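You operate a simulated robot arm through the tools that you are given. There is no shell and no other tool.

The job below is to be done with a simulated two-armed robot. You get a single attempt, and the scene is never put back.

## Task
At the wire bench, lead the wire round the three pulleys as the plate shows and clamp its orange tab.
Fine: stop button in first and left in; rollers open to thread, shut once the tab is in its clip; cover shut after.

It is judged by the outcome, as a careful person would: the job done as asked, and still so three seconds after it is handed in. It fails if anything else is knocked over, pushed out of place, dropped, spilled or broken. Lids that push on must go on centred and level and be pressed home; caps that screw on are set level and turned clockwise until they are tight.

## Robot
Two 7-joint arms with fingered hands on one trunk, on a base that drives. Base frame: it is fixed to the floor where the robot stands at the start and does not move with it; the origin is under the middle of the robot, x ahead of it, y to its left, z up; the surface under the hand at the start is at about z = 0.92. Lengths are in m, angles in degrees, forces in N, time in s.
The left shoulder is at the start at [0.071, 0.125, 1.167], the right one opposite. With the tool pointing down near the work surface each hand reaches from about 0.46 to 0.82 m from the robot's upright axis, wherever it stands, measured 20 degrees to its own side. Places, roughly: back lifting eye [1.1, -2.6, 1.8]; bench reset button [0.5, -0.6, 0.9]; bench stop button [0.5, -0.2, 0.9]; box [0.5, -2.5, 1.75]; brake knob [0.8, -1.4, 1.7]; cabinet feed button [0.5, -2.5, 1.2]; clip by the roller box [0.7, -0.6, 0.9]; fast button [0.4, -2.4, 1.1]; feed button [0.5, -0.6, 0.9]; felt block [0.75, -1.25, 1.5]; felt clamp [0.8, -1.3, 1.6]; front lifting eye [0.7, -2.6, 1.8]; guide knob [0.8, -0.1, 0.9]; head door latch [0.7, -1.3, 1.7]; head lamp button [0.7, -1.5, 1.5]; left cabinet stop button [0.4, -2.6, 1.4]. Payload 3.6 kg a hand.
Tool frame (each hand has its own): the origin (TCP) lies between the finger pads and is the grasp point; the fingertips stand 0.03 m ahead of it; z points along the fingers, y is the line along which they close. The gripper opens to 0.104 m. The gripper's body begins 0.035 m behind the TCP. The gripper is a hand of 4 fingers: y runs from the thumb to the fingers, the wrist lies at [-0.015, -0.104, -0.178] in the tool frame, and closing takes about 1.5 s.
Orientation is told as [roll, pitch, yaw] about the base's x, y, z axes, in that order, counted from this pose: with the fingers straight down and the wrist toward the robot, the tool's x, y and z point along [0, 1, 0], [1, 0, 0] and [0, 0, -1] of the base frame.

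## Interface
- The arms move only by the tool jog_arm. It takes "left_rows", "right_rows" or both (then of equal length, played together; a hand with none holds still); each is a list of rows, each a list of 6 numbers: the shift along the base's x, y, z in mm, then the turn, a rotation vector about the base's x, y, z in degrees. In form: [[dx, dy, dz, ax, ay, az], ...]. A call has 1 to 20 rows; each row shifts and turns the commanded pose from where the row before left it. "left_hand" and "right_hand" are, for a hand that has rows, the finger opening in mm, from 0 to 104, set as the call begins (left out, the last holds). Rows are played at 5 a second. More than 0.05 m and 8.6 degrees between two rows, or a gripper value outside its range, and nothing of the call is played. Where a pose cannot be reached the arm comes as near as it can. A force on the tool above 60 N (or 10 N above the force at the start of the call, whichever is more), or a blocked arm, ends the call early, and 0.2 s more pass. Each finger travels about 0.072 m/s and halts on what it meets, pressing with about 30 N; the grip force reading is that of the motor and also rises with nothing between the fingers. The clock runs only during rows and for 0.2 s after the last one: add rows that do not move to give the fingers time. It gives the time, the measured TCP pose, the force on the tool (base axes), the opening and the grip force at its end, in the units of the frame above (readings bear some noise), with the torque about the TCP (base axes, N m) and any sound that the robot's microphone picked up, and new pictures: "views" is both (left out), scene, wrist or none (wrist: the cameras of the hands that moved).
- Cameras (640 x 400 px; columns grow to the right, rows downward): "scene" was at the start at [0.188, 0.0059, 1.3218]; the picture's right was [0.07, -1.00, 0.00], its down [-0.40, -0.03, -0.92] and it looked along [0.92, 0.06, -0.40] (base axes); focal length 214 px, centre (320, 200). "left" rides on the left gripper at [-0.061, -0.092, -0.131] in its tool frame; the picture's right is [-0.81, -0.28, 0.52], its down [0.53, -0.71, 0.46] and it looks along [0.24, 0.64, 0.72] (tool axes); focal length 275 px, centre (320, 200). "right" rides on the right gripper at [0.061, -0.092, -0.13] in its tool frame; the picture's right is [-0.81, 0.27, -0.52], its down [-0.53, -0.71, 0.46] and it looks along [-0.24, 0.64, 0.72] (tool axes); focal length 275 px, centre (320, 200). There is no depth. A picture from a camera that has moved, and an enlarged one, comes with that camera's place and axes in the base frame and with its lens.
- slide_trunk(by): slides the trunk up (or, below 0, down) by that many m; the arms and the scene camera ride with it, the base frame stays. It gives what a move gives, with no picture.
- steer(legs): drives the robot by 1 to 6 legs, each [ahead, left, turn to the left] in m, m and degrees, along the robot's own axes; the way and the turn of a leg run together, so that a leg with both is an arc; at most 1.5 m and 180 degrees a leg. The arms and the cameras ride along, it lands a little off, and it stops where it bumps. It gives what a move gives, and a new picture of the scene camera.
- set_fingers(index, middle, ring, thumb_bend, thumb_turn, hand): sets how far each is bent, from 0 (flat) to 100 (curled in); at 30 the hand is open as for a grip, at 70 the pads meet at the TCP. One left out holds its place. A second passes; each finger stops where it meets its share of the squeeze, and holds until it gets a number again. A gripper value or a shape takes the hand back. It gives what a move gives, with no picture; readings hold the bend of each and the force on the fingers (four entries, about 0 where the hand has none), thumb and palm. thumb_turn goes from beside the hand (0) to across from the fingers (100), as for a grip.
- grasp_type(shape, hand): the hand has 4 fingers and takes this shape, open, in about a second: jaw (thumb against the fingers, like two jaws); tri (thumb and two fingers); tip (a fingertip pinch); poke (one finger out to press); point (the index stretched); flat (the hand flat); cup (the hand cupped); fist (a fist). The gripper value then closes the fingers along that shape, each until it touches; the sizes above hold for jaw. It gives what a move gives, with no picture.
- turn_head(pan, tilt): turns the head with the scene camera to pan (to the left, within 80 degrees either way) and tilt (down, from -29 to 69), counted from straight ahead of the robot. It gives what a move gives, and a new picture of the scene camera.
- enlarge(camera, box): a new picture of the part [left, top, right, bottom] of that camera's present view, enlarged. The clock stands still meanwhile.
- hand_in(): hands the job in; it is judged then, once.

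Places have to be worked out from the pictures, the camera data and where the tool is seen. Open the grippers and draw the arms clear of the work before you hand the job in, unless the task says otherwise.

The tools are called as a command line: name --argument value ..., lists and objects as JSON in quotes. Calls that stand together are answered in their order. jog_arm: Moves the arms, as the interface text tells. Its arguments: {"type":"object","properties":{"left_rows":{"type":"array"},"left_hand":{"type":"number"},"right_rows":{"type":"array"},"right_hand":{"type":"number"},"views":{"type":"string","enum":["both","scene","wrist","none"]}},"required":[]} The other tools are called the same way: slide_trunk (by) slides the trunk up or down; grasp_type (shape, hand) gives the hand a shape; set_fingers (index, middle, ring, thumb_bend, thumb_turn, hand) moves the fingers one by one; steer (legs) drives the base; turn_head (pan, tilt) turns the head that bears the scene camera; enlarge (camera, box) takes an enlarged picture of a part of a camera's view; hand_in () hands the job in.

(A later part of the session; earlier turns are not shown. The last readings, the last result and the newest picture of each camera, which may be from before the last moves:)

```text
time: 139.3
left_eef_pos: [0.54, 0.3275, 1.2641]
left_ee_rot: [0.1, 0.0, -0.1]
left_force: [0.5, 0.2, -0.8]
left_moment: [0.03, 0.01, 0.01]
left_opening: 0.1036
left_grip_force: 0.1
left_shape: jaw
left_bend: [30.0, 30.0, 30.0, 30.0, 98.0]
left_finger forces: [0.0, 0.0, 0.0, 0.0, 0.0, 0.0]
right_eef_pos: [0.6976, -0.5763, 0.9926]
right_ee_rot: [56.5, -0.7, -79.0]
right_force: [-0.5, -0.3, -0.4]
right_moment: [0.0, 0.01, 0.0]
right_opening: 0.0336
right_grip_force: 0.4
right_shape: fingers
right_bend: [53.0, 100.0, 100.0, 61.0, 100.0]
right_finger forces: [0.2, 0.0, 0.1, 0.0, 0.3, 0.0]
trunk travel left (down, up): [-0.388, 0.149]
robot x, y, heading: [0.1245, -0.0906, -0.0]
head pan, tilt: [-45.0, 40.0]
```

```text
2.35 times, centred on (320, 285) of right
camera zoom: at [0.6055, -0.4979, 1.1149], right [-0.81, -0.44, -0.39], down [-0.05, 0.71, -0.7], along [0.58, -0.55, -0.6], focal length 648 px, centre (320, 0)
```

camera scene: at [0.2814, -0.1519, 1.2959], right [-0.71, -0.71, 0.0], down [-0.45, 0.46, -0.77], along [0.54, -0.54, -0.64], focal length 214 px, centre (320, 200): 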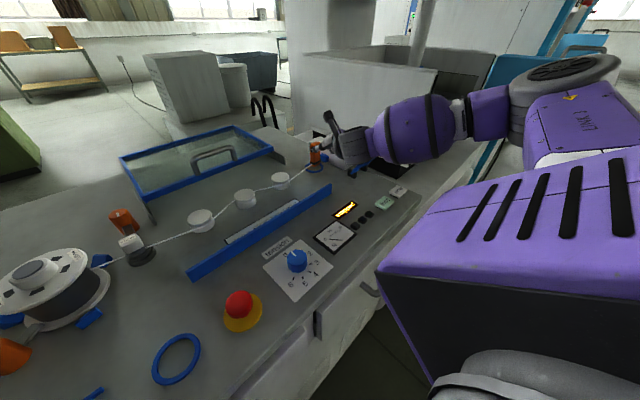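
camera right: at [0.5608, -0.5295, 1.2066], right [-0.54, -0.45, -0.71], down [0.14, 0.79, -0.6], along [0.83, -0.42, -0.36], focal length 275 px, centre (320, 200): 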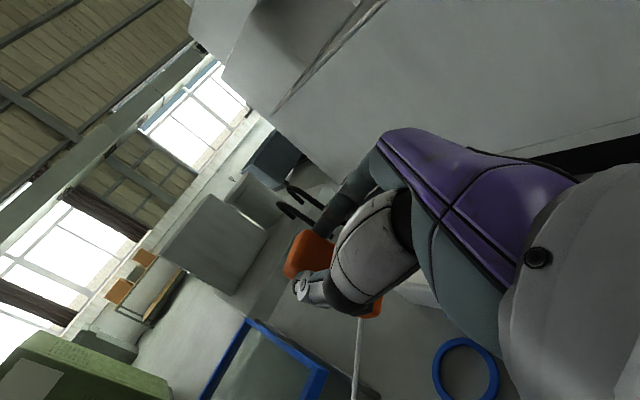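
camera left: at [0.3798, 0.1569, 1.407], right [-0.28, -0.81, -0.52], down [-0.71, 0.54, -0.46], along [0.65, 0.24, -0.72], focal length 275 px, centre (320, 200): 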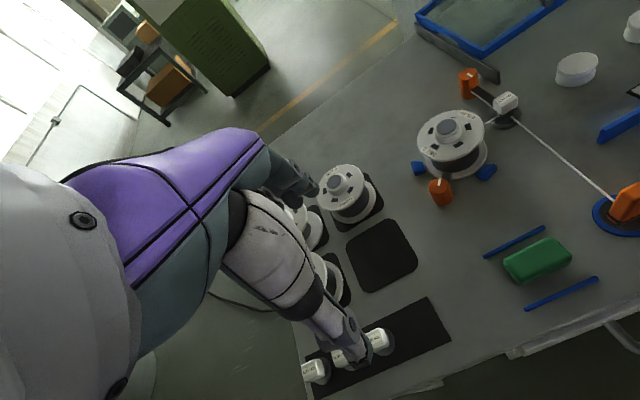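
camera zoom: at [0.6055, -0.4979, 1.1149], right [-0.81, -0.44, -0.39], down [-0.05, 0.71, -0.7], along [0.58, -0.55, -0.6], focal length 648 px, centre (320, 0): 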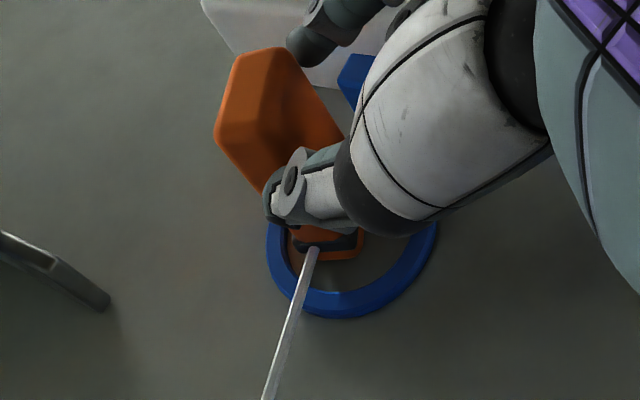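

The finger forces are near zero and the tab is standing upright by itself between the fingertips. I open a little further.

set_fingers --hand "right" --index 50 --thumb_bend 58

enlarge --camera "scene" --box '[280, 116, 344, 166]'

```text
time: 140.3
left_eef_pos: [0.5393, 0.3273, 1.2644]
left_ee_rot: [0.0, 0.0, 0.0]
left_force: [0.6, 0.1, 0.5]
left_moment: [0.02, 0.04, 0.0]
left_opening: 0.1036
left_grip_force: 0.0
left_shape: jaw
left_bend: [30.0, 30.0, 30.0, 30.0, 98.0]
left_finger forces: [0.0, 0.1, 0.0, 0.0, 0.0, 0.0]
right_eef_pos: [0.6965, -0.5737, 0.9926]
right_ee_rot: [56.4, -0.8, -79.1]
right_force: [0.7, 0.3, -0.4]
right_moment: [0.02, 0.0, -0.02]
right_opening: 0.0424
right_grip_force: 0.0
right_shape: fingers
right_bend: [50.0, 100.0, 100.0, 57.0, 100.0]
right_finger forces: [0.0, 0.0, 0.0, 0.1, 0.0, 0.0]
trunk travel left (down, up): [-0.388, 0.149]
robot x, y, heading: [0.1254, -0.0903, 0.2]
head pan, tilt: [-45.0, 40.0]
```

```text
8.00 times, centred on (312, 141) of scene
camera zoom: at [0.2843, -0.152, 1.2829], right [-0.71, -0.71, 0.0], down [-0.45, 0.46, -0.77], along [0.54, -0.54, -0.64], focal length 1716 px, centre (384, 672)
```

zoom: 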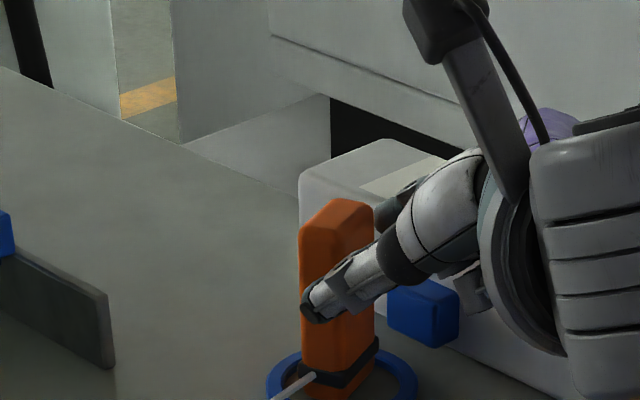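

It stands on its own with the fingers clear (opening 42 mm, forces zero). I open a bit more for clearance before withdrawing.

set_fingers --hand "right" --index 46 --thumb_bend 51

enlarge --camera "scene" --box '[280, 116, 344, 166]'

enlarge --camera "right" --box '[220, 200, 420, 370]'

```text
time: 141.3
left_eef_pos: [0.5405, 0.3262, 1.265]
left_ee_rot: [0.0, 0.0, -0.1]
left_force: [0.2, 0.3, 0.1]
left_moment: [-0.01, 0.02, 0.01]
left_opening: 0.1037
left_grip_force: 0.2
left_shape: jaw
left_bend: [30.0, 30.0, 30.0, 30.0, 98.0]
left_finger forces: [0.1, 0.1, 0.0, 0.0, 0.0, 0.0]
right_eef_pos: [0.6977, -0.5758, 0.9928]
right_ee_rot: [56.5, -0.9, -78.9]
right_force: [-0.3, 0.1, 0.4]
right_moment: [0.03, 0.01, -0.02]
right_opening: 0.055
right_grip_force: 0.0
right_shape: fingers
right_bend: [46.0, 100.0, 100.0, 51.0, 100.0]
right_finger forces: [0.0, 0.0, 0.0, 0.0, 0.0, 0.0]
trunk travel left (down, up): [-0.388, 0.149]
robot x, y, heading: [0.1258, -0.0919, -0.4]
head pan, tilt: [-45.0, 40.0]
```

```text
8.00 times, centred on (312, 141) of scene
camera zoom: at [0.2843, -0.152, 1.2829], right [-0.71, -0.71, 0.0], down [-0.45, 0.46, -0.77], along [0.54, -0.54, -0.64], focal length 1716 px, centre (384, 672)
```

zoom: 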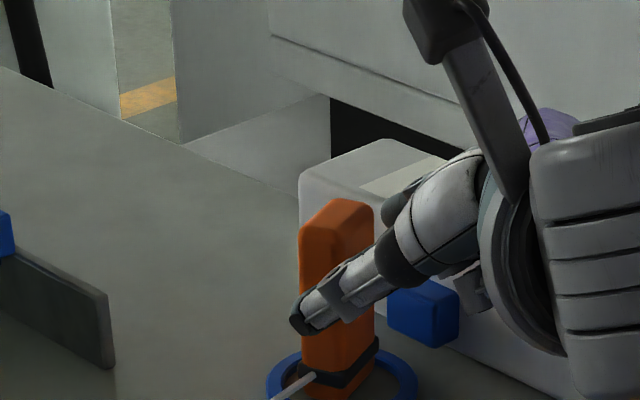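

```text
2.35 times, centred on (320, 285) of right
camera zoom: at [0.6055, -0.4979, 1.115], right [-0.81, -0.44, -0.39], down [-0.05, 0.71, -0.7], along [0.59, -0.55, -0.59], focal length 648 px, centre (320, 0)
```

zoom: 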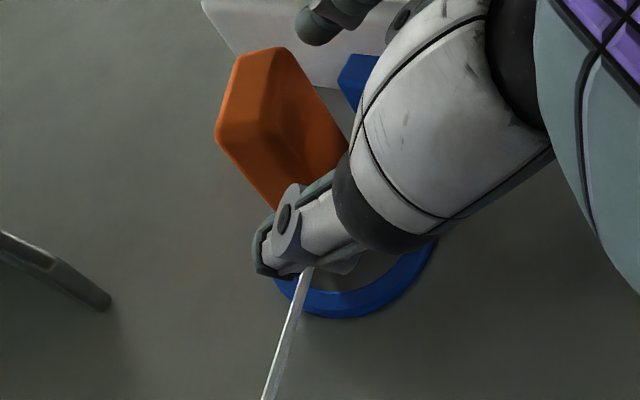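

The tab still stands. I withdraw straight up with the trunk, so that the open fingers slide clear of the tab and the wire.

slide_trunk --by 0.03

enlarge --camera "scene" --box '[270, 116, 350, 176]'

```text
time: 142.1
left_eef_pos: [0.5406, 0.3272, 1.2943]
left_ee_rot: [0.1, 0.0, -0.2]
left_force: [0.1, 0.4, 0.0]
left_moment: [0.02, 0.03, -0.03]
left_opening: 0.104
left_grip_force: 0.0
left_shape: jaw
left_bend: [30.0, 30.0, 30.0, 30.0, 98.0]
left_finger forces: [0.0, 0.0, 0.0, 0.1, 0.1, 0.1]
right_eef_pos: [0.6984, -0.5754, 1.0212]
right_ee_rot: [56.4, -0.8, -79.0]
right_force: [0.2, 0.0, 0.0]
right_moment: [-0.03, -0.01, -0.02]
right_opening: 0.0553
right_grip_force: 0.1
right_shape: fingers
right_bend: [46.0, 100.0, 100.0, 51.0, 100.0]
right_finger forces: [0.0, 0.0, 0.0, 0.0, 0.0, 0.0]
trunk travel left (down, up): [-0.418, 0.119]
robot x, y, heading: [0.1247, -0.0911, 0.0]
head pan, tilt: [-45.0, 40.0]
```

```text
6.67 times, centred on (310, 146) of scene
camera zoom: at [0.2753, -0.152, 1.3149], right [-0.71, -0.71, 0.0], down [-0.45, 0.46, -0.77], along [0.54, -0.54, -0.64], focal length 1430 px, centre (387, 560)
```

zoom: 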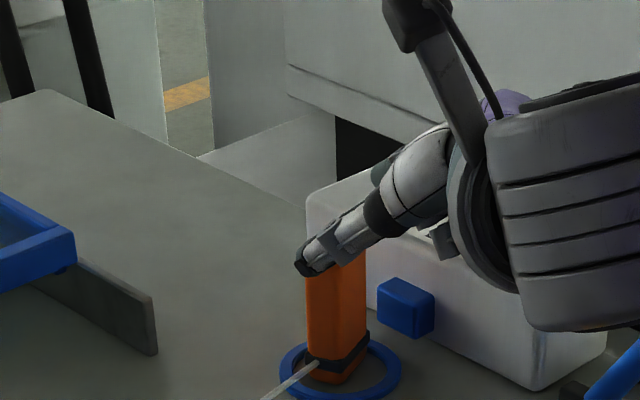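

Still standing. I raise another 6 cm to clear the tab completely.

slide_trunk --by 0.06

enlarge --camera "scene" --box '[230, 110, 390, 210]'

```text
time: 143.1
left_eef_pos: [0.5407, 0.3268, 1.3542]
left_ee_rot: [0.0, 0.1, 0.0]
left_force: [-0.3, 0.0, -0.6]
left_moment: [0.01, 0.03, 0.01]
left_opening: 0.1036
left_grip_force: 0.0
left_shape: jaw
left_bend: [30.0, 30.0, 30.0, 30.0, 98.0]
left_finger forces: [0.0, 0.1, 0.0, 0.0, 0.0, 0.1]
right_eef_pos: [0.6986, -0.5748, 1.0814]
right_ee_rot: [56.4, -0.6, -79.0]
right_force: [-0.2, 0.7, 0.2]
right_moment: [-0.01, -0.01, -0.02]
right_opening: 0.0552
right_grip_force: 0.0
right_shape: fingers
right_bend: [46.0, 100.0, 100.0, 51.0, 100.0]
right_finger forces: [0.0, 0.0, 0.1, 0.0, 0.1, 0.1]
trunk travel left (down, up): [-0.478, 0.059]
robot x, y, heading: [0.1264, -0.0918, -0.2]
head pan, tilt: [-45.0, 40.0]
```

```text
4.00 times, centred on (310, 160) of scene
camera zoom: at [0.2453, -0.152, 1.3843], right [-0.71, -0.71, 0.0], down [-0.45, 0.46, -0.77], along [0.54, -0.54, -0.64], focal length 858 px, centre (360, 360)
```

zoom: 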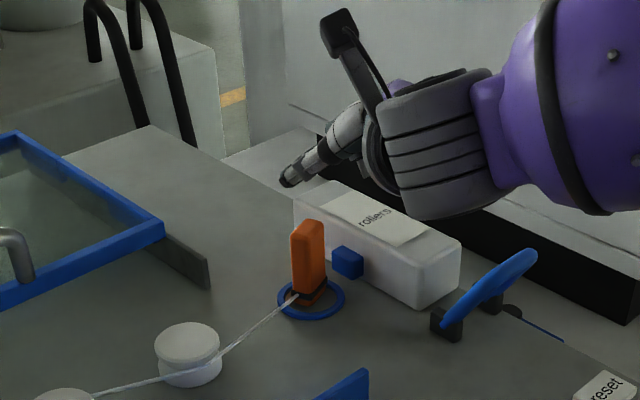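

The tab stands upright on its own in the ring with the wire round all three pulleys. Now I back the hand away carefully, rotating it to point down.

jog_arm --right_rows '[[-10, 0, 10, 0, 0, 0], [-14, 0, 6, -1.54, 7.85, 0], [-14, 0, 5, -1.54, 7.85, 0], [-14, -2, 5, -1.54, 7.85, 0], [-14, -2, 5, -1.54, 7.85, 0], [-14, -2, 5, -1.54, 7.85, 0], [-14, -2, 0, -1.54, 7.85, 0], [-14, -2, 0, -1.54, 7.85, 0], [0, 0, 0, 0, 0, 0]]'

enlarge --camera "scene" --box '[230, 110, 390, 210]'

```text
time: 145.1
left_eef_pos: [0.5399, 0.3263, 1.3545]
left_ee_rot: [0.0, 0.0, 0.0]
left_force: [-0.2, 0.2, 0.1]
left_moment: [0.0, -0.03, 0.02]
left_opening: 0.1038
left_grip_force: 0.1
left_shape: jaw
left_bend: [30.0, 30.0, 30.0, 30.0, 98.0]
left_finger forces: [0.0, 0.0, 0.0, 0.0, 0.0, 0.1]
right_eef_pos: [0.5881, -0.586, 1.1176]
right_ee_rot: [0.4, -0.6, -78.4]
right_force: [-0.5, 0.4, 0.5]
right_moment: [0.02, -0.01, -0.01]
right_opening: 0.055
right_grip_force: 0.0
right_shape: fingers
right_bend: [46.0, 100.0, 100.0, 51.0, 100.0]
right_finger forces: [0.0, 0.1, 0.0, 0.2, 0.0, 0.0]
trunk travel left (down, up): [-0.478, 0.059]
robot x, y, heading: [0.1256, -0.0885, -0.3]
head pan, tilt: [-45.0, 40.0]
camera scene: at [0.2448, -0.1521, 1.3844], right [-0.71, -0.71, 0.0], down [-0.45, 0.46, -0.77], along [0.54, -0.54, -0.64], focal length 214 px, centre (320, 200)
camera right: at [0.6288, -0.482, 1.2489], right [-0.74, -0.43, 0.51], down [-0.66, 0.59, -0.46], along [-0.1, -0.69, -0.72], focal length 275 px, centre (320, 200)
```

scene: 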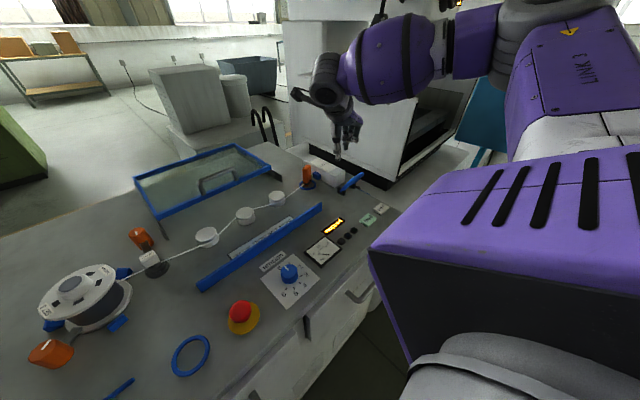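
right: 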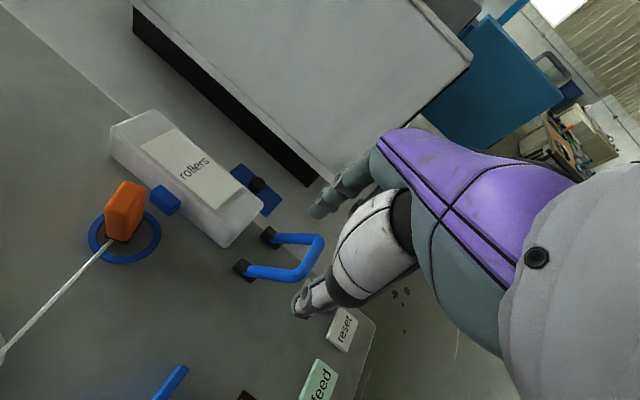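

```text
4.00 times, centred on (310, 160) of scene
camera zoom: at [0.2448, -0.1521, 1.3844], right [-0.71, -0.71, 0.0], down [-0.45, 0.46, -0.77], along [0.54, -0.54, -0.64], focal length 858 px, centre (360, 360)
```

zoom: 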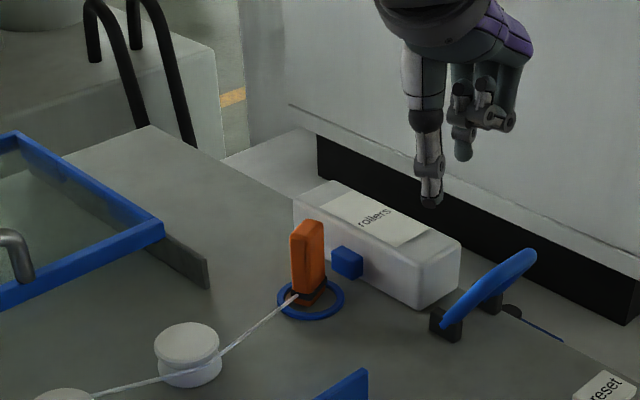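

The tab is still standing. I drive the base back 6 cm and right 11 cm for a good posture at the bail, then turn the hand to its default yaw in front of the bail.

steer --legs '[[-0.06, -0.11, 0]]'

jog_arm --right_rows '[[-2, 5, 0, 0, 0, 8], [-2, 5, 0, 0, 0, 8], [-2, 5, 0, 0, 0, 8], [-2, 5, 0, 0, 0, 8], [-2, 5, 0, 0, 0, 8], [-2, 5, 0, 0, 0, 8], [-2, 5, 0, 0, 0, 8], [-2, 5, 0, 0, 0, 8], [-2, 5, 0, 0, 0, 8], [-2, 3, 0, 0, 0, 6.4], [0, 0, 0, 0, 0, 0]]'

```text
time: 146.7
left_eef_pos: [0.4802, 0.2149, 1.3543]
left_ee_rot: [-0.1, 0.0, -0.2]
left_force: [0.1, 0.5, -0.3]
left_moment: [-0.03, 0.02, -0.04]
left_opening: 0.1037
left_grip_force: 0.0
left_shape: jaw
left_bend: [30.0, 30.0, 30.0, 30.0, 98.0]
left_finger forces: [0.0, 0.0, 0.0, 0.1, 0.0, 0.1]
right_eef_pos: [0.5294, -0.6963, 1.1189]
right_ee_rot: [0.5, -0.5, -78.4]
right_force: [-0.1, 0.9, 0.6]
right_moment: [0.0, 0.02, -0.03]
right_opening: 0.055
right_grip_force: 0.0
right_shape: fingers
right_bend: [46.0, 100.0, 100.0, 51.0, 100.0]
right_finger forces: [0.1, 0.1, 0.1, 0.0, 0.0, 0.1]
trunk travel left (down, up): [-0.478, 0.059]
robot x, y, heading: [0.0639, -0.202, -0.1]
head pan, tilt: [-45.0, 40.0]
camera scene: at [0.1838, -0.2627, 1.3844], right [-0.71, -0.7, 0.0], down [-0.45, 0.46, -0.77], along [0.54, -0.54, -0.64], focal length 214 px, centre (320, 200)
```

scene: 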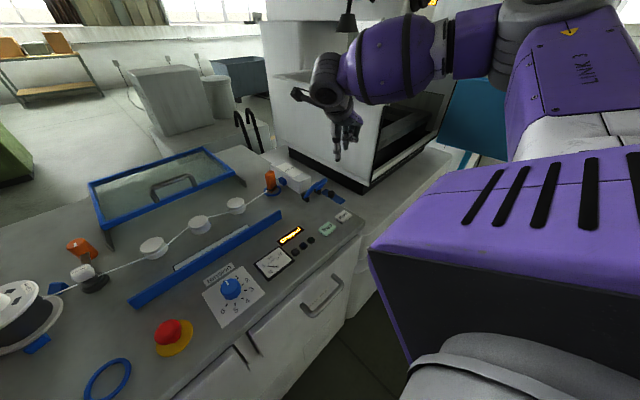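

```text
time: 149.1
left_eef_pos: [0.4802, 0.2156, 1.3546]
left_ee_rot: [-0.1, -0.1, -0.1]
left_force: [0.2, -0.3, 1.1]
left_moment: [0.02, 0.01, -0.01]
left_opening: 0.1039
left_grip_force: 0.2
left_shape: jaw
left_bend: [30.0, 30.0, 30.0, 30.0, 98.0]
left_finger forces: [0.0, 0.1, 0.0, 0.1, 0.0, 0.0]
right_eef_pos: [0.5078, -0.6479, 1.1181]
right_ee_rot: [0.6, -0.7, 0.1]
right_force: [0.1, 0.0, 0.1]
right_moment: [-0.01, -0.03, 0.02]
right_opening: 0.0553
right_grip_force: 0.1
right_shape: fingers
right_bend: [46.0, 100.0, 100.0, 51.0, 100.0]
right_finger forces: [0.0, 0.1, 0.0, 0.0, 0.0, 0.0]
trunk travel left (down, up): [-0.478, 0.059]
robot x, y, heading: [0.0642, -0.2051, -0.1]
head pan, tilt: [-45.0, 40.0]
camera scene: at [0.1838, -0.2626, 1.3844], right [-0.71, -0.7, 0.0], down [-0.45, 0.46, -0.77], along [0.54, -0.54, -0.64], focal length 214 px, centre (320, 200)
camera right: at [0.414, -0.5882, 1.2494], right [0.27, -0.81, 0.51], down [-0.71, -0.53, -0.47], along [0.65, -0.24, -0.72], focal length 275 px, centre (320, 200)
```

scene: 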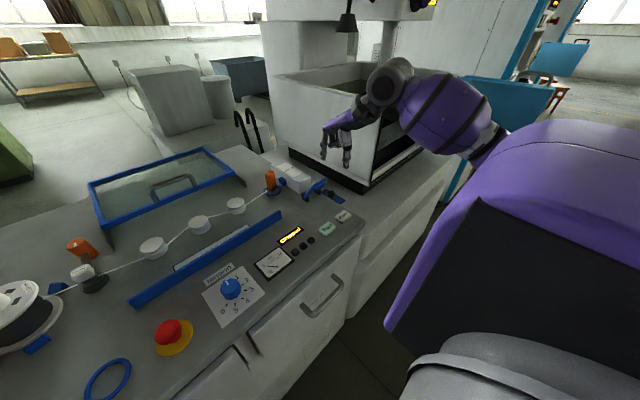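
right: 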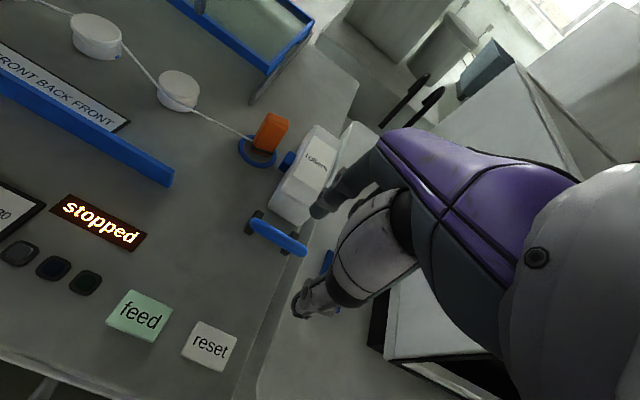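

The hand is in front of the bail, well above the feed and reset buttons. I close the fingers and lower to TCP z ≈ 1.015.

jog_arm --right_rows '[[0, 2, 0, 0, 0, 0], [0, 2, 0, 0, 0, 0], [0, 0, 0, 0, 0, 0], [0, 0, 0, 0, 0, 0], [0, 0, -20, 0, 0, 0], [0, 0, -25, 0, 0, 0], [0, 0, -25, 0, 0, 0], [0, 0, -20, 0, 0, 0], [0, 0, -12, 0, 0, 0], [0, 0, 0, 0, 0, 0]]' --right_hand 0

enlarge --camera "right" --box '[180, 80, 380, 300]'

enlarge --camera "scene" --box '[240, 130, 368, 230]'

```text
time: 151.3
left_eef_pos: [0.4797, 0.2162, 1.354]
left_ee_rot: [0.0, 0.0, -0.2]
left_force: [-0.2, 0.3, -0.6]
left_moment: [-0.01, 0.0, -0.01]
left_opening: 0.1036
left_grip_force: 0.2
left_shape: jaw
left_bend: [30.0, 30.0, 30.0, 30.0, 98.0]
left_finger forces: [0.0, 0.0, 0.0, 0.0, 0.0, 0.0]
right_eef_pos: [0.5092, -0.643, 1.0144]
right_ee_rot: [0.4, -0.5, 0.0]
right_force: [-1.0, -0.9, 0.6]
right_moment: [0.01, 0.02, 0.01]
right_opening: 0.0003
right_grip_force: 30.3
right_shape: tip
right_bend: [70.0, 100.0, 100.0, 51.0, 100.0]
right_finger forces: [0.1, 0.0, 0.1, 0.0, 0.0, 0.0]
trunk travel left (down, up): [-0.478, 0.059]
robot x, y, heading: [0.0659, -0.2, -0.2]
head pan, tilt: [-45.0, 40.0]
camera scene: at [0.1838, -0.2626, 1.3844], right [-0.71, -0.7, 0.0], down [-0.45, 0.46, -0.77], along [0.54, -0.54, -0.64], focal length 214 px, centre (320, 200)
camera right: at [0.4147, -0.5833, 1.1458], right [0.27, -0.81, 0.51], down [-0.71, -0.53, -0.47], along [0.65, -0.24, -0.72], focal length 275 px, centre (320, 200)
```

scene: 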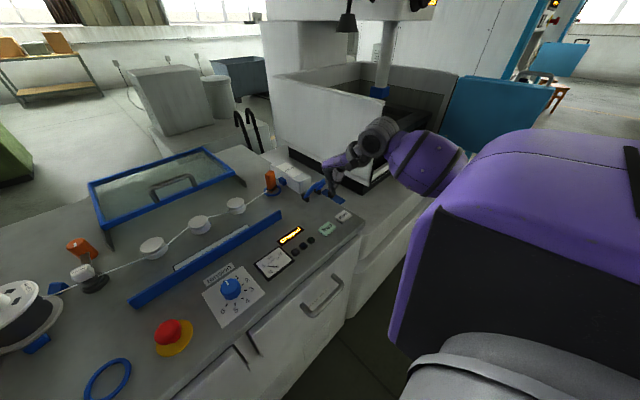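
right: 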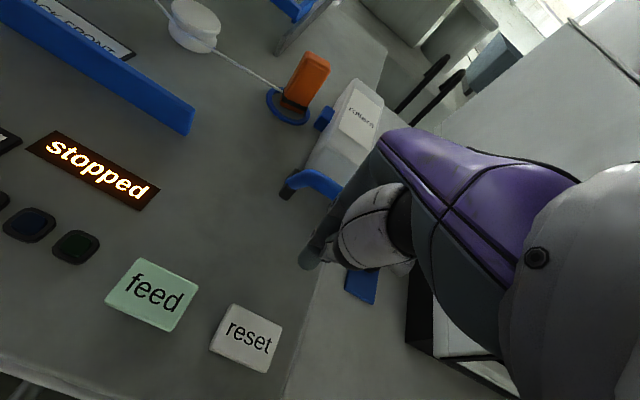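

```text
1.82 times, centred on (280, 190) of right
camera zoom: at [0.4147, -0.5833, 1.1458], right [0.27, -0.81, 0.51], down [-0.71, -0.53, -0.47], along [0.65, -0.24, -0.72], focal length 500 px, centre (393, 218)
```

zoom: 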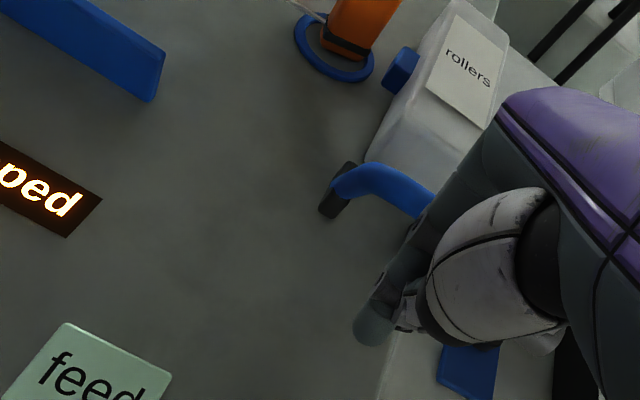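

```text
4.00 times, centred on (304, 180) of scene
camera zoom: at [0.1838, -0.2626, 1.3844], right [-0.71, -0.7, 0.0], down [-0.45, 0.46, -0.77], along [0.54, -0.54, -0.64], focal length 858 px, centre (384, 280)
```

zoom: 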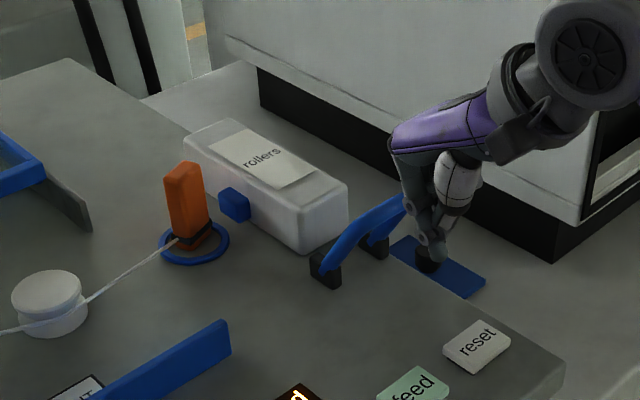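

Index and thumb form a closed finger just in front of the bail's bar. I push the bail back gently in small steps.

jog_arm --right_rows '[[7, 0, 0, 0, 0, 0], [7, 0, 0, 0, 0, 0], [7, 0, 0, 0, 0, 0], [6, 0, 0, 0, 0, 0], [6, 0, 0, 0, 0, 0], [6, 0, 0, 0, 0, 0], [6, 0, 0, 0, 0, 0], [0, 0, 0, 0, 0, 0]]'

enlarge --camera "scene" --box '[240, 130, 368, 230]'

```text
time: 153.1
left_eef_pos: [0.4788, 0.2159, 1.355]
left_ee_rot: [0.0, -0.1, -0.2]
left_force: [-0.2, -0.1, 0.5]
left_moment: [0.01, -0.01, -0.01]
left_opening: 0.1035
left_grip_force: 0.0
left_shape: jaw
left_bend: [30.0, 30.0, 30.0, 30.0, 98.0]
left_finger forces: [0.0, 0.1, 0.0, 0.1, 0.0, 0.1]
right_eef_pos: [0.5527, -0.6427, 1.0154]
right_ee_rot: [0.4, -0.5, 0.1]
right_force: [-2.3, 0.9, 0.0]
right_moment: [0.01, 0.03, -0.05]
right_opening: 0.0
right_grip_force: 30.4
right_shape: tip
right_bend: [70.0, 100.0, 100.0, 50.0, 100.0]
right_finger forces: [0.1, 0.1, 0.0, 0.1, 0.0, 0.0]
trunk travel left (down, up): [-0.478, 0.059]
robot x, y, heading: [0.0661, -0.203, -0.2]
head pan, tilt: [-45.0, 40.0]
camera scene: at [0.1834, -0.2627, 1.3845], right [-0.71, -0.7, 0.0], down [-0.45, 0.46, -0.77], along [0.54, -0.54, -0.64], focal length 214 px, centre (320, 200)
camera right: at [0.4587, -0.5834, 1.1467], right [0.27, -0.81, 0.51], down [-0.71, -0.53, -0.47], along [0.65, -0.24, -0.72], focal length 275 px, centre (320, 200)
```

scene: 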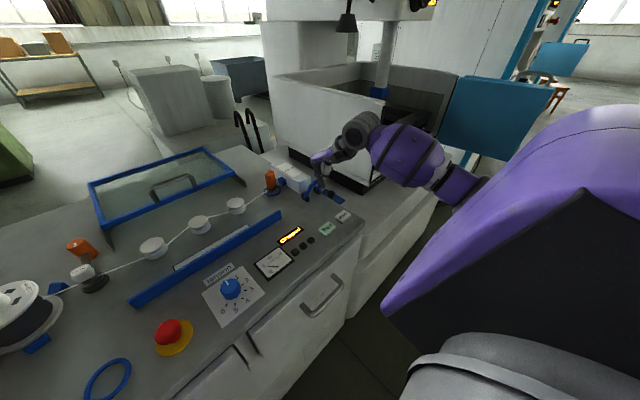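
right: 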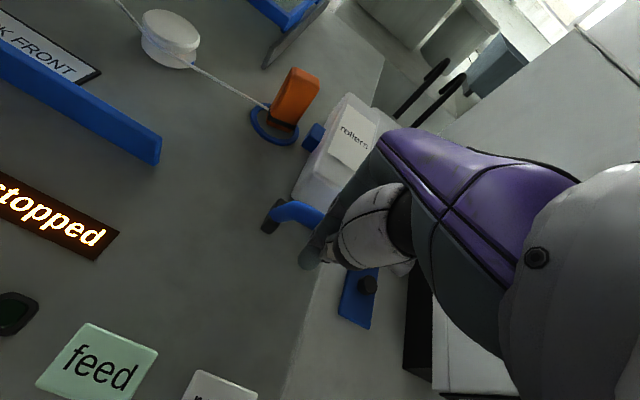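

```text
4.00 times, centred on (304, 180) of scene
camera zoom: at [0.1834, -0.2627, 1.3845], right [-0.71, -0.7, 0.0], down [-0.45, 0.46, -0.77], along [0.54, -0.54, -0.64], focal length 858 px, centre (384, 280)
```

zoom: 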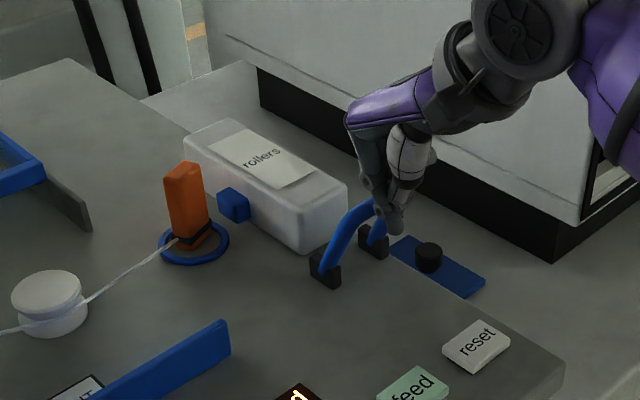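

The bail is turning with about 2 N, and the tab stands undisturbed. I continue pushing.

jog_arm --right_rows '[[6, 0, 0, 0, 0, 0], [6, 0, 0, 0, 0, 0], [6, 0, 0, 0, 0, 0], [6, 0, 0, 0, 0, 0], [5, 0, 0, 0, 0, 0], [5, 0, 0, 0, 0, 0], [0, 0, 0, 0, 0, 0]]' --views "none"

enlarge --camera "scene" --box '[240, 130, 368, 230]'

```text
time: 154.7
left_eef_pos: [0.4797, 0.215, 1.3552]
left_ee_rot: [0.0, 0.0, -0.2]
left_force: [-0.2, 0.3, 0.0]
left_moment: [-0.04, -0.01, -0.02]
left_opening: 0.1036
left_grip_force: 0.0
left_shape: jaw
left_bend: [30.0, 30.0, 30.0, 30.0, 98.0]
left_finger forces: [0.1, 0.1, 0.0, 0.1, 0.0, 0.1]
right_eef_pos: [0.5874, -0.6441, 1.0168]
right_ee_rot: [0.5, -0.4, -0.1]
right_force: [-0.3, -0.3, 0.2]
right_moment: [0.0, 0.02, 0.01]
right_opening: 0.0002
right_grip_force: 29.5
right_shape: tip
right_bend: [70.0, 100.0, 100.0, 51.0, 100.0]
right_finger forces: [0.0, 0.0, 0.1, 0.0, 0.0, 0.0]
trunk travel left (down, up): [-0.478, 0.059]
robot x, y, heading: [0.0664, -0.201, -0.2]
head pan, tilt: [-45.0, 40.0]
```

```text
4.00 times, centred on (304, 180) of scene
camera zoom: at [0.1837, -0.2627, 1.3844], right [-0.71, -0.7, 0.0], down [-0.45, 0.46, -0.77], along [0.54, -0.54, -0.64], focal length 858 px, centre (384, 280)
```

zoom: 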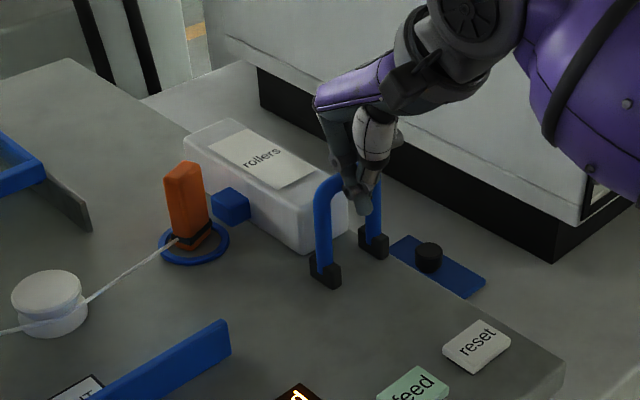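

The bail is about vertical and the block is moving out toward the tab. I push on slowly.

jog_arm --right_rows '[[4, 0, 0, 0, 0, 0], [4, 0, 0, 0, 0, 0], [4, 0, 0, 0, 0, 0], [4, 0, 0, 0, 0, 0], [4, 0, 0, 0, 0, 0], [0, 0, 0, 0, 0, 0]]' --views "none"

enlarge --camera "scene" --box '[256, 140, 336, 210]'

```text
time: 156.1
left_eef_pos: [0.4792, 0.2152, 1.3539]
left_ee_rot: [0.0, 0.0, -0.2]
left_force: [-0.6, 0.3, -0.7]
left_moment: [0.0, -0.01, 0.0]
left_opening: 0.1038
left_grip_force: 0.0
left_shape: jaw
left_bend: [30.0, 30.0, 30.0, 30.0, 98.0]
left_finger forces: [0.0, 0.1, 0.0, 0.0, 0.0, 0.1]
right_eef_pos: [0.6058, -0.644, 1.0153]
right_ee_rot: [0.4, -0.4, 0.0]
right_force: [-0.1, -0.4, 0.0]
right_moment: [-0.01, 0.01, -0.01]
right_opening: 0.0
right_grip_force: 30.1
right_shape: tip
right_bend: [70.0, 100.0, 100.0, 51.0, 100.0]
right_finger forces: [0.0, 0.0, 0.0, 0.0, 0.0, 0.1]
trunk travel left (down, up): [-0.478, 0.059]
robot x, y, heading: [0.0645, -0.2036, -0.2]
head pan, tilt: [-45.0, 40.0]
```

```text
5.71 times, centred on (296, 175) of scene
camera zoom: at [0.1837, -0.2627, 1.3844], right [-0.71, -0.7, 0.0], down [-0.45, 0.46, -0.77], along [0.54, -0.54, -0.64], focal length 1226 px, centre (457, 343)
```

zoom: 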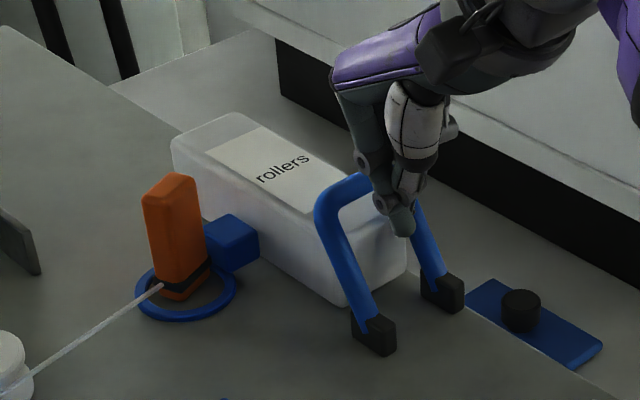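

The bail has swung over to its back position and the block sits against the tab, which is upright. I push lightly to make sure the bail is fully home.

jog_arm --right_rows '[[5, 0, 0, 0, 0, 0], [5, 0, 0, 0, 0, 0], [5, 0, 0, 0, 0, 0], [4, 0, 0, 0, 0, 0], [3, 0, 0, 0, 0, 0], [3, 0, 0, 0, 0, 0], [0, 0, 0, 0, 0, 0]]' --views "none"

enlarge --camera "scene" --box '[256, 140, 336, 210]'

```text
time: 157.7
left_eef_pos: [0.4772, 0.2152, 1.3551]
left_ee_rot: [-0.1, -0.1, -0.2]
left_force: [-0.1, -0.7, 1.0]
left_moment: [0.03, -0.01, 0.01]
left_opening: 0.1036
left_grip_force: 0.1
left_shape: jaw
left_bend: [30.0, 30.0, 30.0, 30.0, 98.0]
left_finger forces: [0.0, 0.0, 0.0, 0.0, 0.1, 0.0]
right_eef_pos: [0.6306, -0.6433, 1.0152]
right_ee_rot: [0.5, -0.5, -0.1]
right_force: [-12.8, 0.7, 1.1]
right_moment: [0.02, 0.22, -0.09]
right_opening: 0.0
right_grip_force: 29.9
right_shape: tip
right_bend: [70.0, 100.0, 100.0, 49.0, 100.0]
right_finger forces: [0.1, 0.0, 0.0, 0.0, 24.6, 0.1]
trunk travel left (down, up): [-0.478, 0.059]
robot x, y, heading: [0.0638, -0.2003, -0.0]
head pan, tilt: [-45.0, 40.0]
```

```text
5.71 times, centred on (296, 175) of scene
camera zoom: at [0.1818, -0.2626, 1.3846], right [-0.71, -0.7, 0.0], down [-0.45, 0.46, -0.77], along [0.54, -0.54, -0.64], focal length 1226 px, centre (457, 343)
```

zoom: 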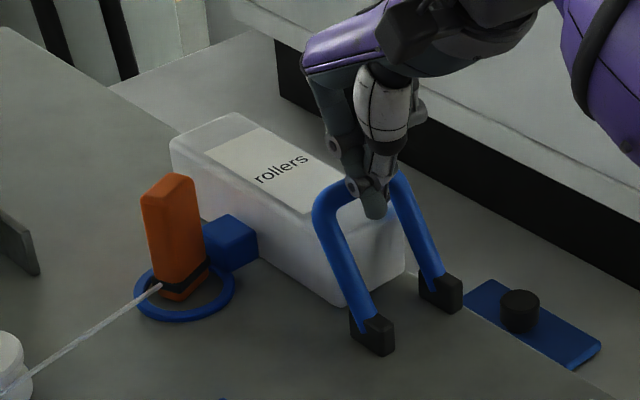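

The bail is home against its stop (13 N). I withdraw the hand straight back and up, leaving bail and tab untouched.

jog_arm --right_rows '[[-6, 0, 0, 0, 0, 0], [-15, 0, 0, 0, 0, 0], [-20, 0, 0, 0, 0, 0], [-25, 0, 5, 0, 0, 0], [-15, 0, 30, 0, 0, 0], [0, 0, 40, 0, 0, 0], [0, 0, 30, 0, 0, 0], [0, 0, 0, 0, 0, 0]]'

enlarge --camera "scene" --box '[256, 140, 336, 210]'

enlarge --camera "right" --box '[150, 60, 350, 260]'

```text
time: 159.5
left_eef_pos: [0.4803, 0.2161, 1.3538]
left_ee_rot: [0.1, 0.0, -0.2]
left_force: [0.3, 0.5, -0.1]
left_moment: [0.03, -0.02, -0.03]
left_opening: 0.1038
left_grip_force: 0.1
left_shape: jaw
left_bend: [30.0, 30.0, 30.0, 30.0, 98.0]
left_finger forces: [0.0, 0.0, 0.0, 0.1, 0.0, 0.0]
right_eef_pos: [0.5494, -0.6438, 1.1193]
right_ee_rot: [0.5, -0.5, 0.0]
right_force: [-1.2, -0.8, -0.4]
right_moment: [0.0, 0.02, -0.02]
right_opening: 0.0
right_grip_force: 30.1
right_shape: tip
right_bend: [70.0, 100.0, 100.0, 51.0, 100.0]
right_finger forces: [0.1, 0.0, 0.0, 0.0, 0.0, 0.1]
trunk travel left (down, up): [-0.478, 0.059]
robot x, y, heading: [0.0637, -0.201, -0.2]
head pan, tilt: [-45.0, 40.0]
camera scene: at [0.1839, -0.2628, 1.3844], right [-0.71, -0.7, 0.0], down [-0.45, 0.46, -0.77], along [0.54, -0.54, -0.64], focal length 214 px, centre (320, 200)
camera right: at [0.455, -0.5833, 1.2509], right [0.27, -0.81, 0.51], down [-0.71, -0.53, -0.47], along [0.65, -0.24, -0.72], focal length 275 px, centre (320, 200)
```

scene: 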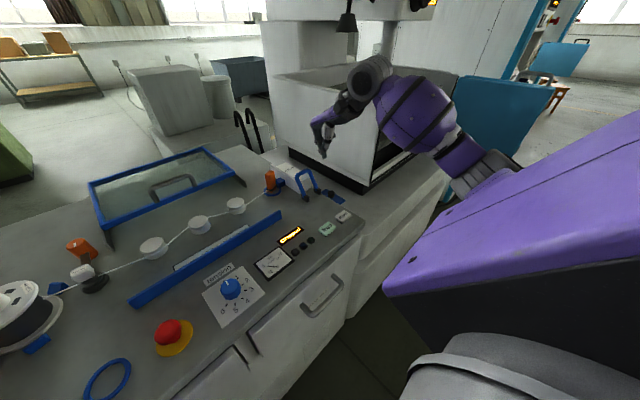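
right: 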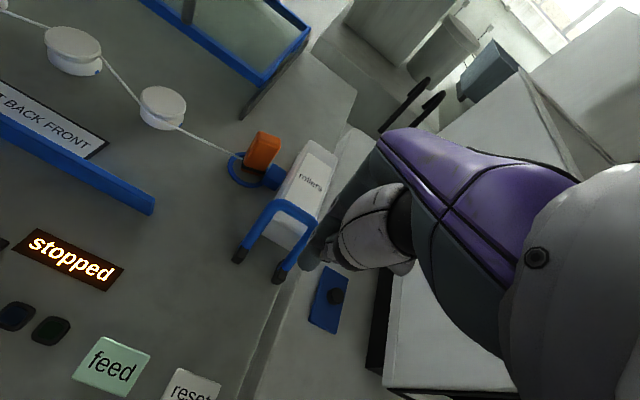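

```text
5.71 times, centred on (296, 175) of scene
camera zoom: at [0.1839, -0.2628, 1.3844], right [-0.71, -0.7, 0.0], down [-0.45, 0.46, -0.77], along [0.54, -0.54, -0.64], focal length 1226 px, centre (457, 343)
```

zoom: 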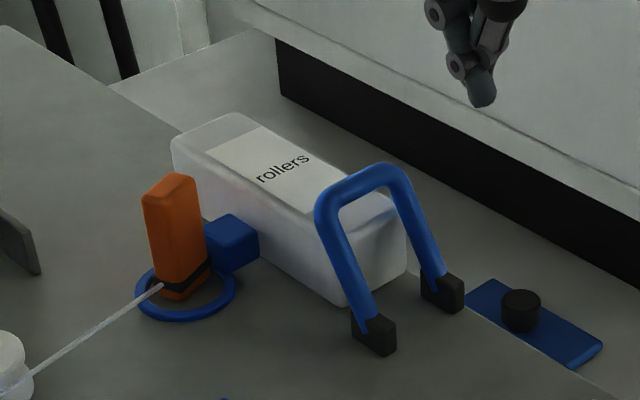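

```text
2.00 times, centred on (250, 160) of right
camera zoom: at [0.455, -0.5833, 1.2509], right [0.27, -0.81, 0.51], down [-0.71, -0.53, -0.47], along [0.65, -0.24, -0.72], focal length 551 px, centre (460, 280)
```

zoom: 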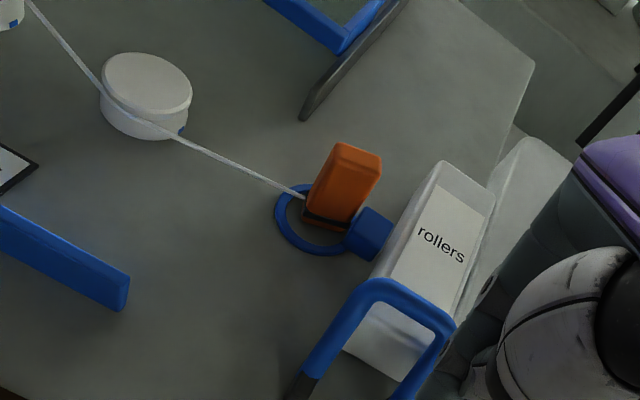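

The tab stands upright in the ring with the block against it and the bail shut. I check the clip and the full wire route closely before closing the cover.

enlarge --camera "scene" --box '[256, 160, 304, 200]'

enlarge --camera "scene" --box '[60, 160, 300, 300]'

enlarge --camera "right" --box '[220, 110, 300, 210]'

```text
10.00 times, centred on (280, 180) of scene
camera zoom: at [0.1839, -0.2628, 1.3844], right [-0.71, -0.7, 0.0], down [-0.45, 0.46, -0.77], along [0.54, -0.54, -0.64], focal length 2145 px, centre (720, 400)
```

zoom: 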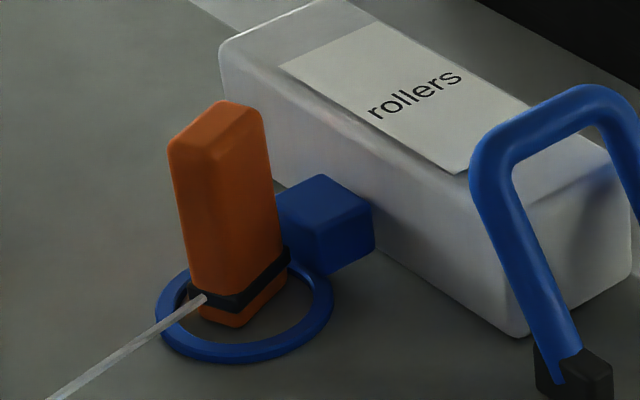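

```text
2.67 times, centred on (180, 230) of scene
camera zoom: at [0.1839, -0.2628, 1.3844], right [-0.71, -0.7, 0.0], down [-0.45, 0.46, -0.77], along [0.54, -0.54, -0.64], focal length 572 px, centre (693, 120)
```

zoom: 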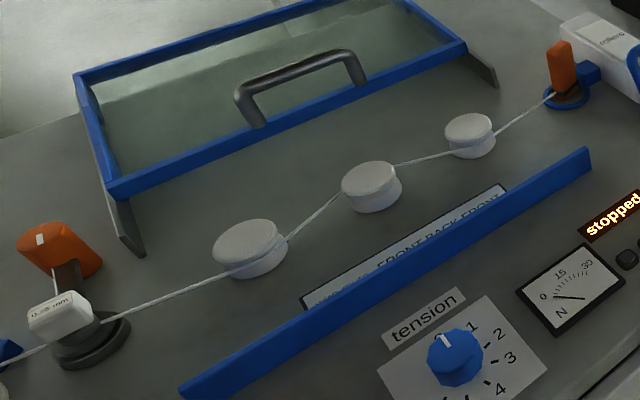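

```text
4.00 times, centred on (260, 160) of right
camera zoom: at [0.455, -0.5833, 1.2509], right [0.27, -0.81, 0.51], down [-0.71, -0.53, -0.47], along [0.65, -0.24, -0.72], focal length 1101 px, centre (560, 360)
```

zoom: 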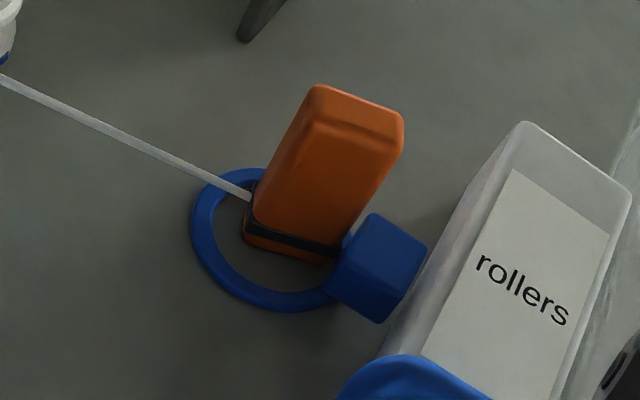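

The route guide → front of pulley 1 → back of 2 → front of 3 → tab is correct, and the rollers are shut. Next is the cover: its handle bar is now at about (0.867, -0.32, 1.02). I lift the hand away from the clip area and bring the trunk back to its normal height.

jog_arm --right_rows '[[0, 10, 20, 0, 0, 0], [0, 40, 15, 0, 0, 0], [0, 45, 15, 0, 0, 0], [0, 45, 15, 0, 0, 0], [0, 45, 10, 0, 0, 0], [0, 40, 5, 0, 0, 0], [0, 0, 0, 0, 0, 0]]' --views "none"

slide_trunk --by -0.077

grasp_type --shape "jaw" --hand "right"

steer --legs '[[0.1, 0.17, 0]]'

```text
time: 161.1
left_eef_pos: [0.4805, 0.2158, 1.3544]
left_ee_rot: [0.0, 0.0, -0.2]
left_force: [-0.9, 0.6, 0.5]
left_moment: [0.05, 0.01, 0.01]
left_opening: 0.1036
left_grip_force: 0.1
left_shape: jaw
left_bend: [30.0, 30.0, 30.0, 30.0, 98.0]
left_finger forces: [0.0, 0.0, 0.1, 0.0, 0.0, 0.0]
right_eef_pos: [0.5514, -0.4182, 1.1995]
right_ee_rot: [0.5, -0.5, -0.1]
right_force: [-0.9, -0.6, 0.2]
right_moment: [0.03, 0.05, 0.02]
right_opening: 0.0002
right_grip_force: 29.9
right_shape: tip
right_bend: [70.0, 100.0, 100.0, 52.0, 100.0]
right_finger forces: [0.0, 0.1, 0.0, 0.0, 0.0, 0.0]
trunk travel left (down, up): [-0.478, 0.059]
robot x, y, heading: [0.0661, -0.1983, -0.2]
head pan, tilt: [-45.0, 40.0]
```

```text
time: 162.2
left_eef_pos: [0.4788, 0.2153, 1.2781]
left_ee_rot: [0.0, -0.1, -0.2]
left_force: [-1.4, 0.4, 0.0]
left_moment: [-0.02, -0.01, 0.0]
left_opening: 0.1036
left_grip_force: 0.0
left_shape: jaw
left_bend: [30.0, 30.0, 30.0, 30.0, 98.0]
left_finger forces: [0.0, 0.1, 0.0, 0.0, 0.0, 0.0]
right_eef_pos: [0.5509, -0.4195, 1.1244]
right_ee_rot: [0.5, -0.6, 0.0]
right_force: [0.5, 0.3, -0.4]
right_moment: [0.0, 0.01, -0.01]
right_opening: 0.0001
right_grip_force: 30.5
right_shape: tip
right_bend: [70.0, 100.0, 100.0, 52.0, 100.0]
right_finger forces: [0.0, 0.0, 0.0, 0.0, 0.1, 0.0]
trunk travel left (down, up): [-0.4, 0.136]
robot x, y, heading: [0.062, -0.1987, -0.3]
head pan, tilt: [-45.0, 40.0]
```

```text
time: 163.1
left_eef_pos: [0.4792, 0.2158, 1.2769]
left_ee_rot: [0.0, 0.0, -0.2]
left_force: [-0.1, -0.6, 0.8]
left_moment: [-0.03, 0.0, -0.01]
left_opening: 0.1035
left_grip_force: 0.1
left_shape: jaw
left_bend: [30.0, 30.0, 30.0, 30.0, 98.0]
left_finger forces: [0.0, 0.0, 0.0, 0.0, 0.0, 0.0]
right_eef_pos: [0.5503, -0.4191, 1.1251]
right_ee_rot: [0.5, -0.6, 0.0]
right_force: [-0.2, -0.9, 0.9]
right_moment: [0.0, 0.0, 0.02]
right_opening: 0.1036
right_grip_force: 0.0
right_shape: jaw
right_bend: [30.0, 30.0, 30.0, 30.0, 98.0]
right_finger forces: [0.1, 0.0, 0.1, 0.0, 0.0, 0.1]
trunk travel left (down, up): [-0.4, 0.136]
robot x, y, heading: [0.062, -0.2039, -0.4]
head pan, tilt: [-45.0, 40.0]
```

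```text
time: 165.2
left_eef_pos: [0.5839, 0.382, 1.278]
left_ee_rot: [-0.1, 0.0, -0.5]
left_force: [-0.1, 0.4, 0.4]
left_moment: [-0.02, 0.02, 0.0]
left_opening: 0.1036
left_grip_force: 0.2
left_shape: jaw
left_bend: [30.0, 30.0, 30.0, 30.0, 98.0]
left_finger forces: [0.0, 0.1, 0.1, 0.1, 0.0, 0.0]
right_eef_pos: [0.6512, -0.2528, 1.1245]
right_ee_rot: [0.5, -0.5, -0.2]
right_force: [-0.4, 0.3, -0.1]
right_moment: [0.0, 0.03, 0.01]
right_opening: 0.1037
right_grip_force: 0.0
right_shape: jaw
right_bend: [30.0, 30.0, 30.0, 30.0, 98.0]
right_finger forces: [0.0, 0.0, 0.1, 0.0, 0.1, 0.1]
trunk travel left (down, up): [-0.4, 0.136]
robot x, y, heading: [0.1702, -0.0342, -0.4]
head pan, tilt: [-45.0, 40.0]
camera scene: at [0.321, -0.0949, 1.2965], right [-0.71, -0.7, 0.0], down [-0.45, 0.46, -0.77], along [0.54, -0.55, -0.64], focal length 214 px, centre (320, 200)
```

scene: 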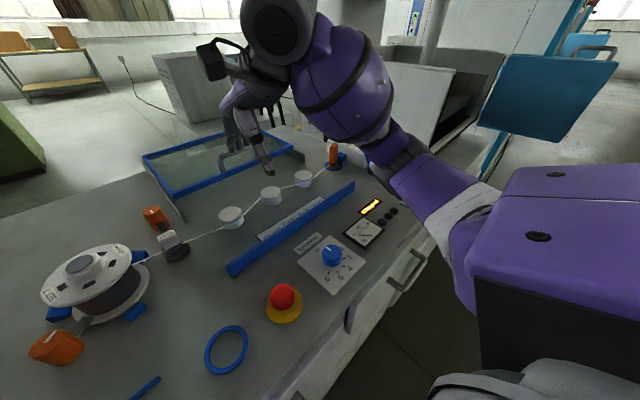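

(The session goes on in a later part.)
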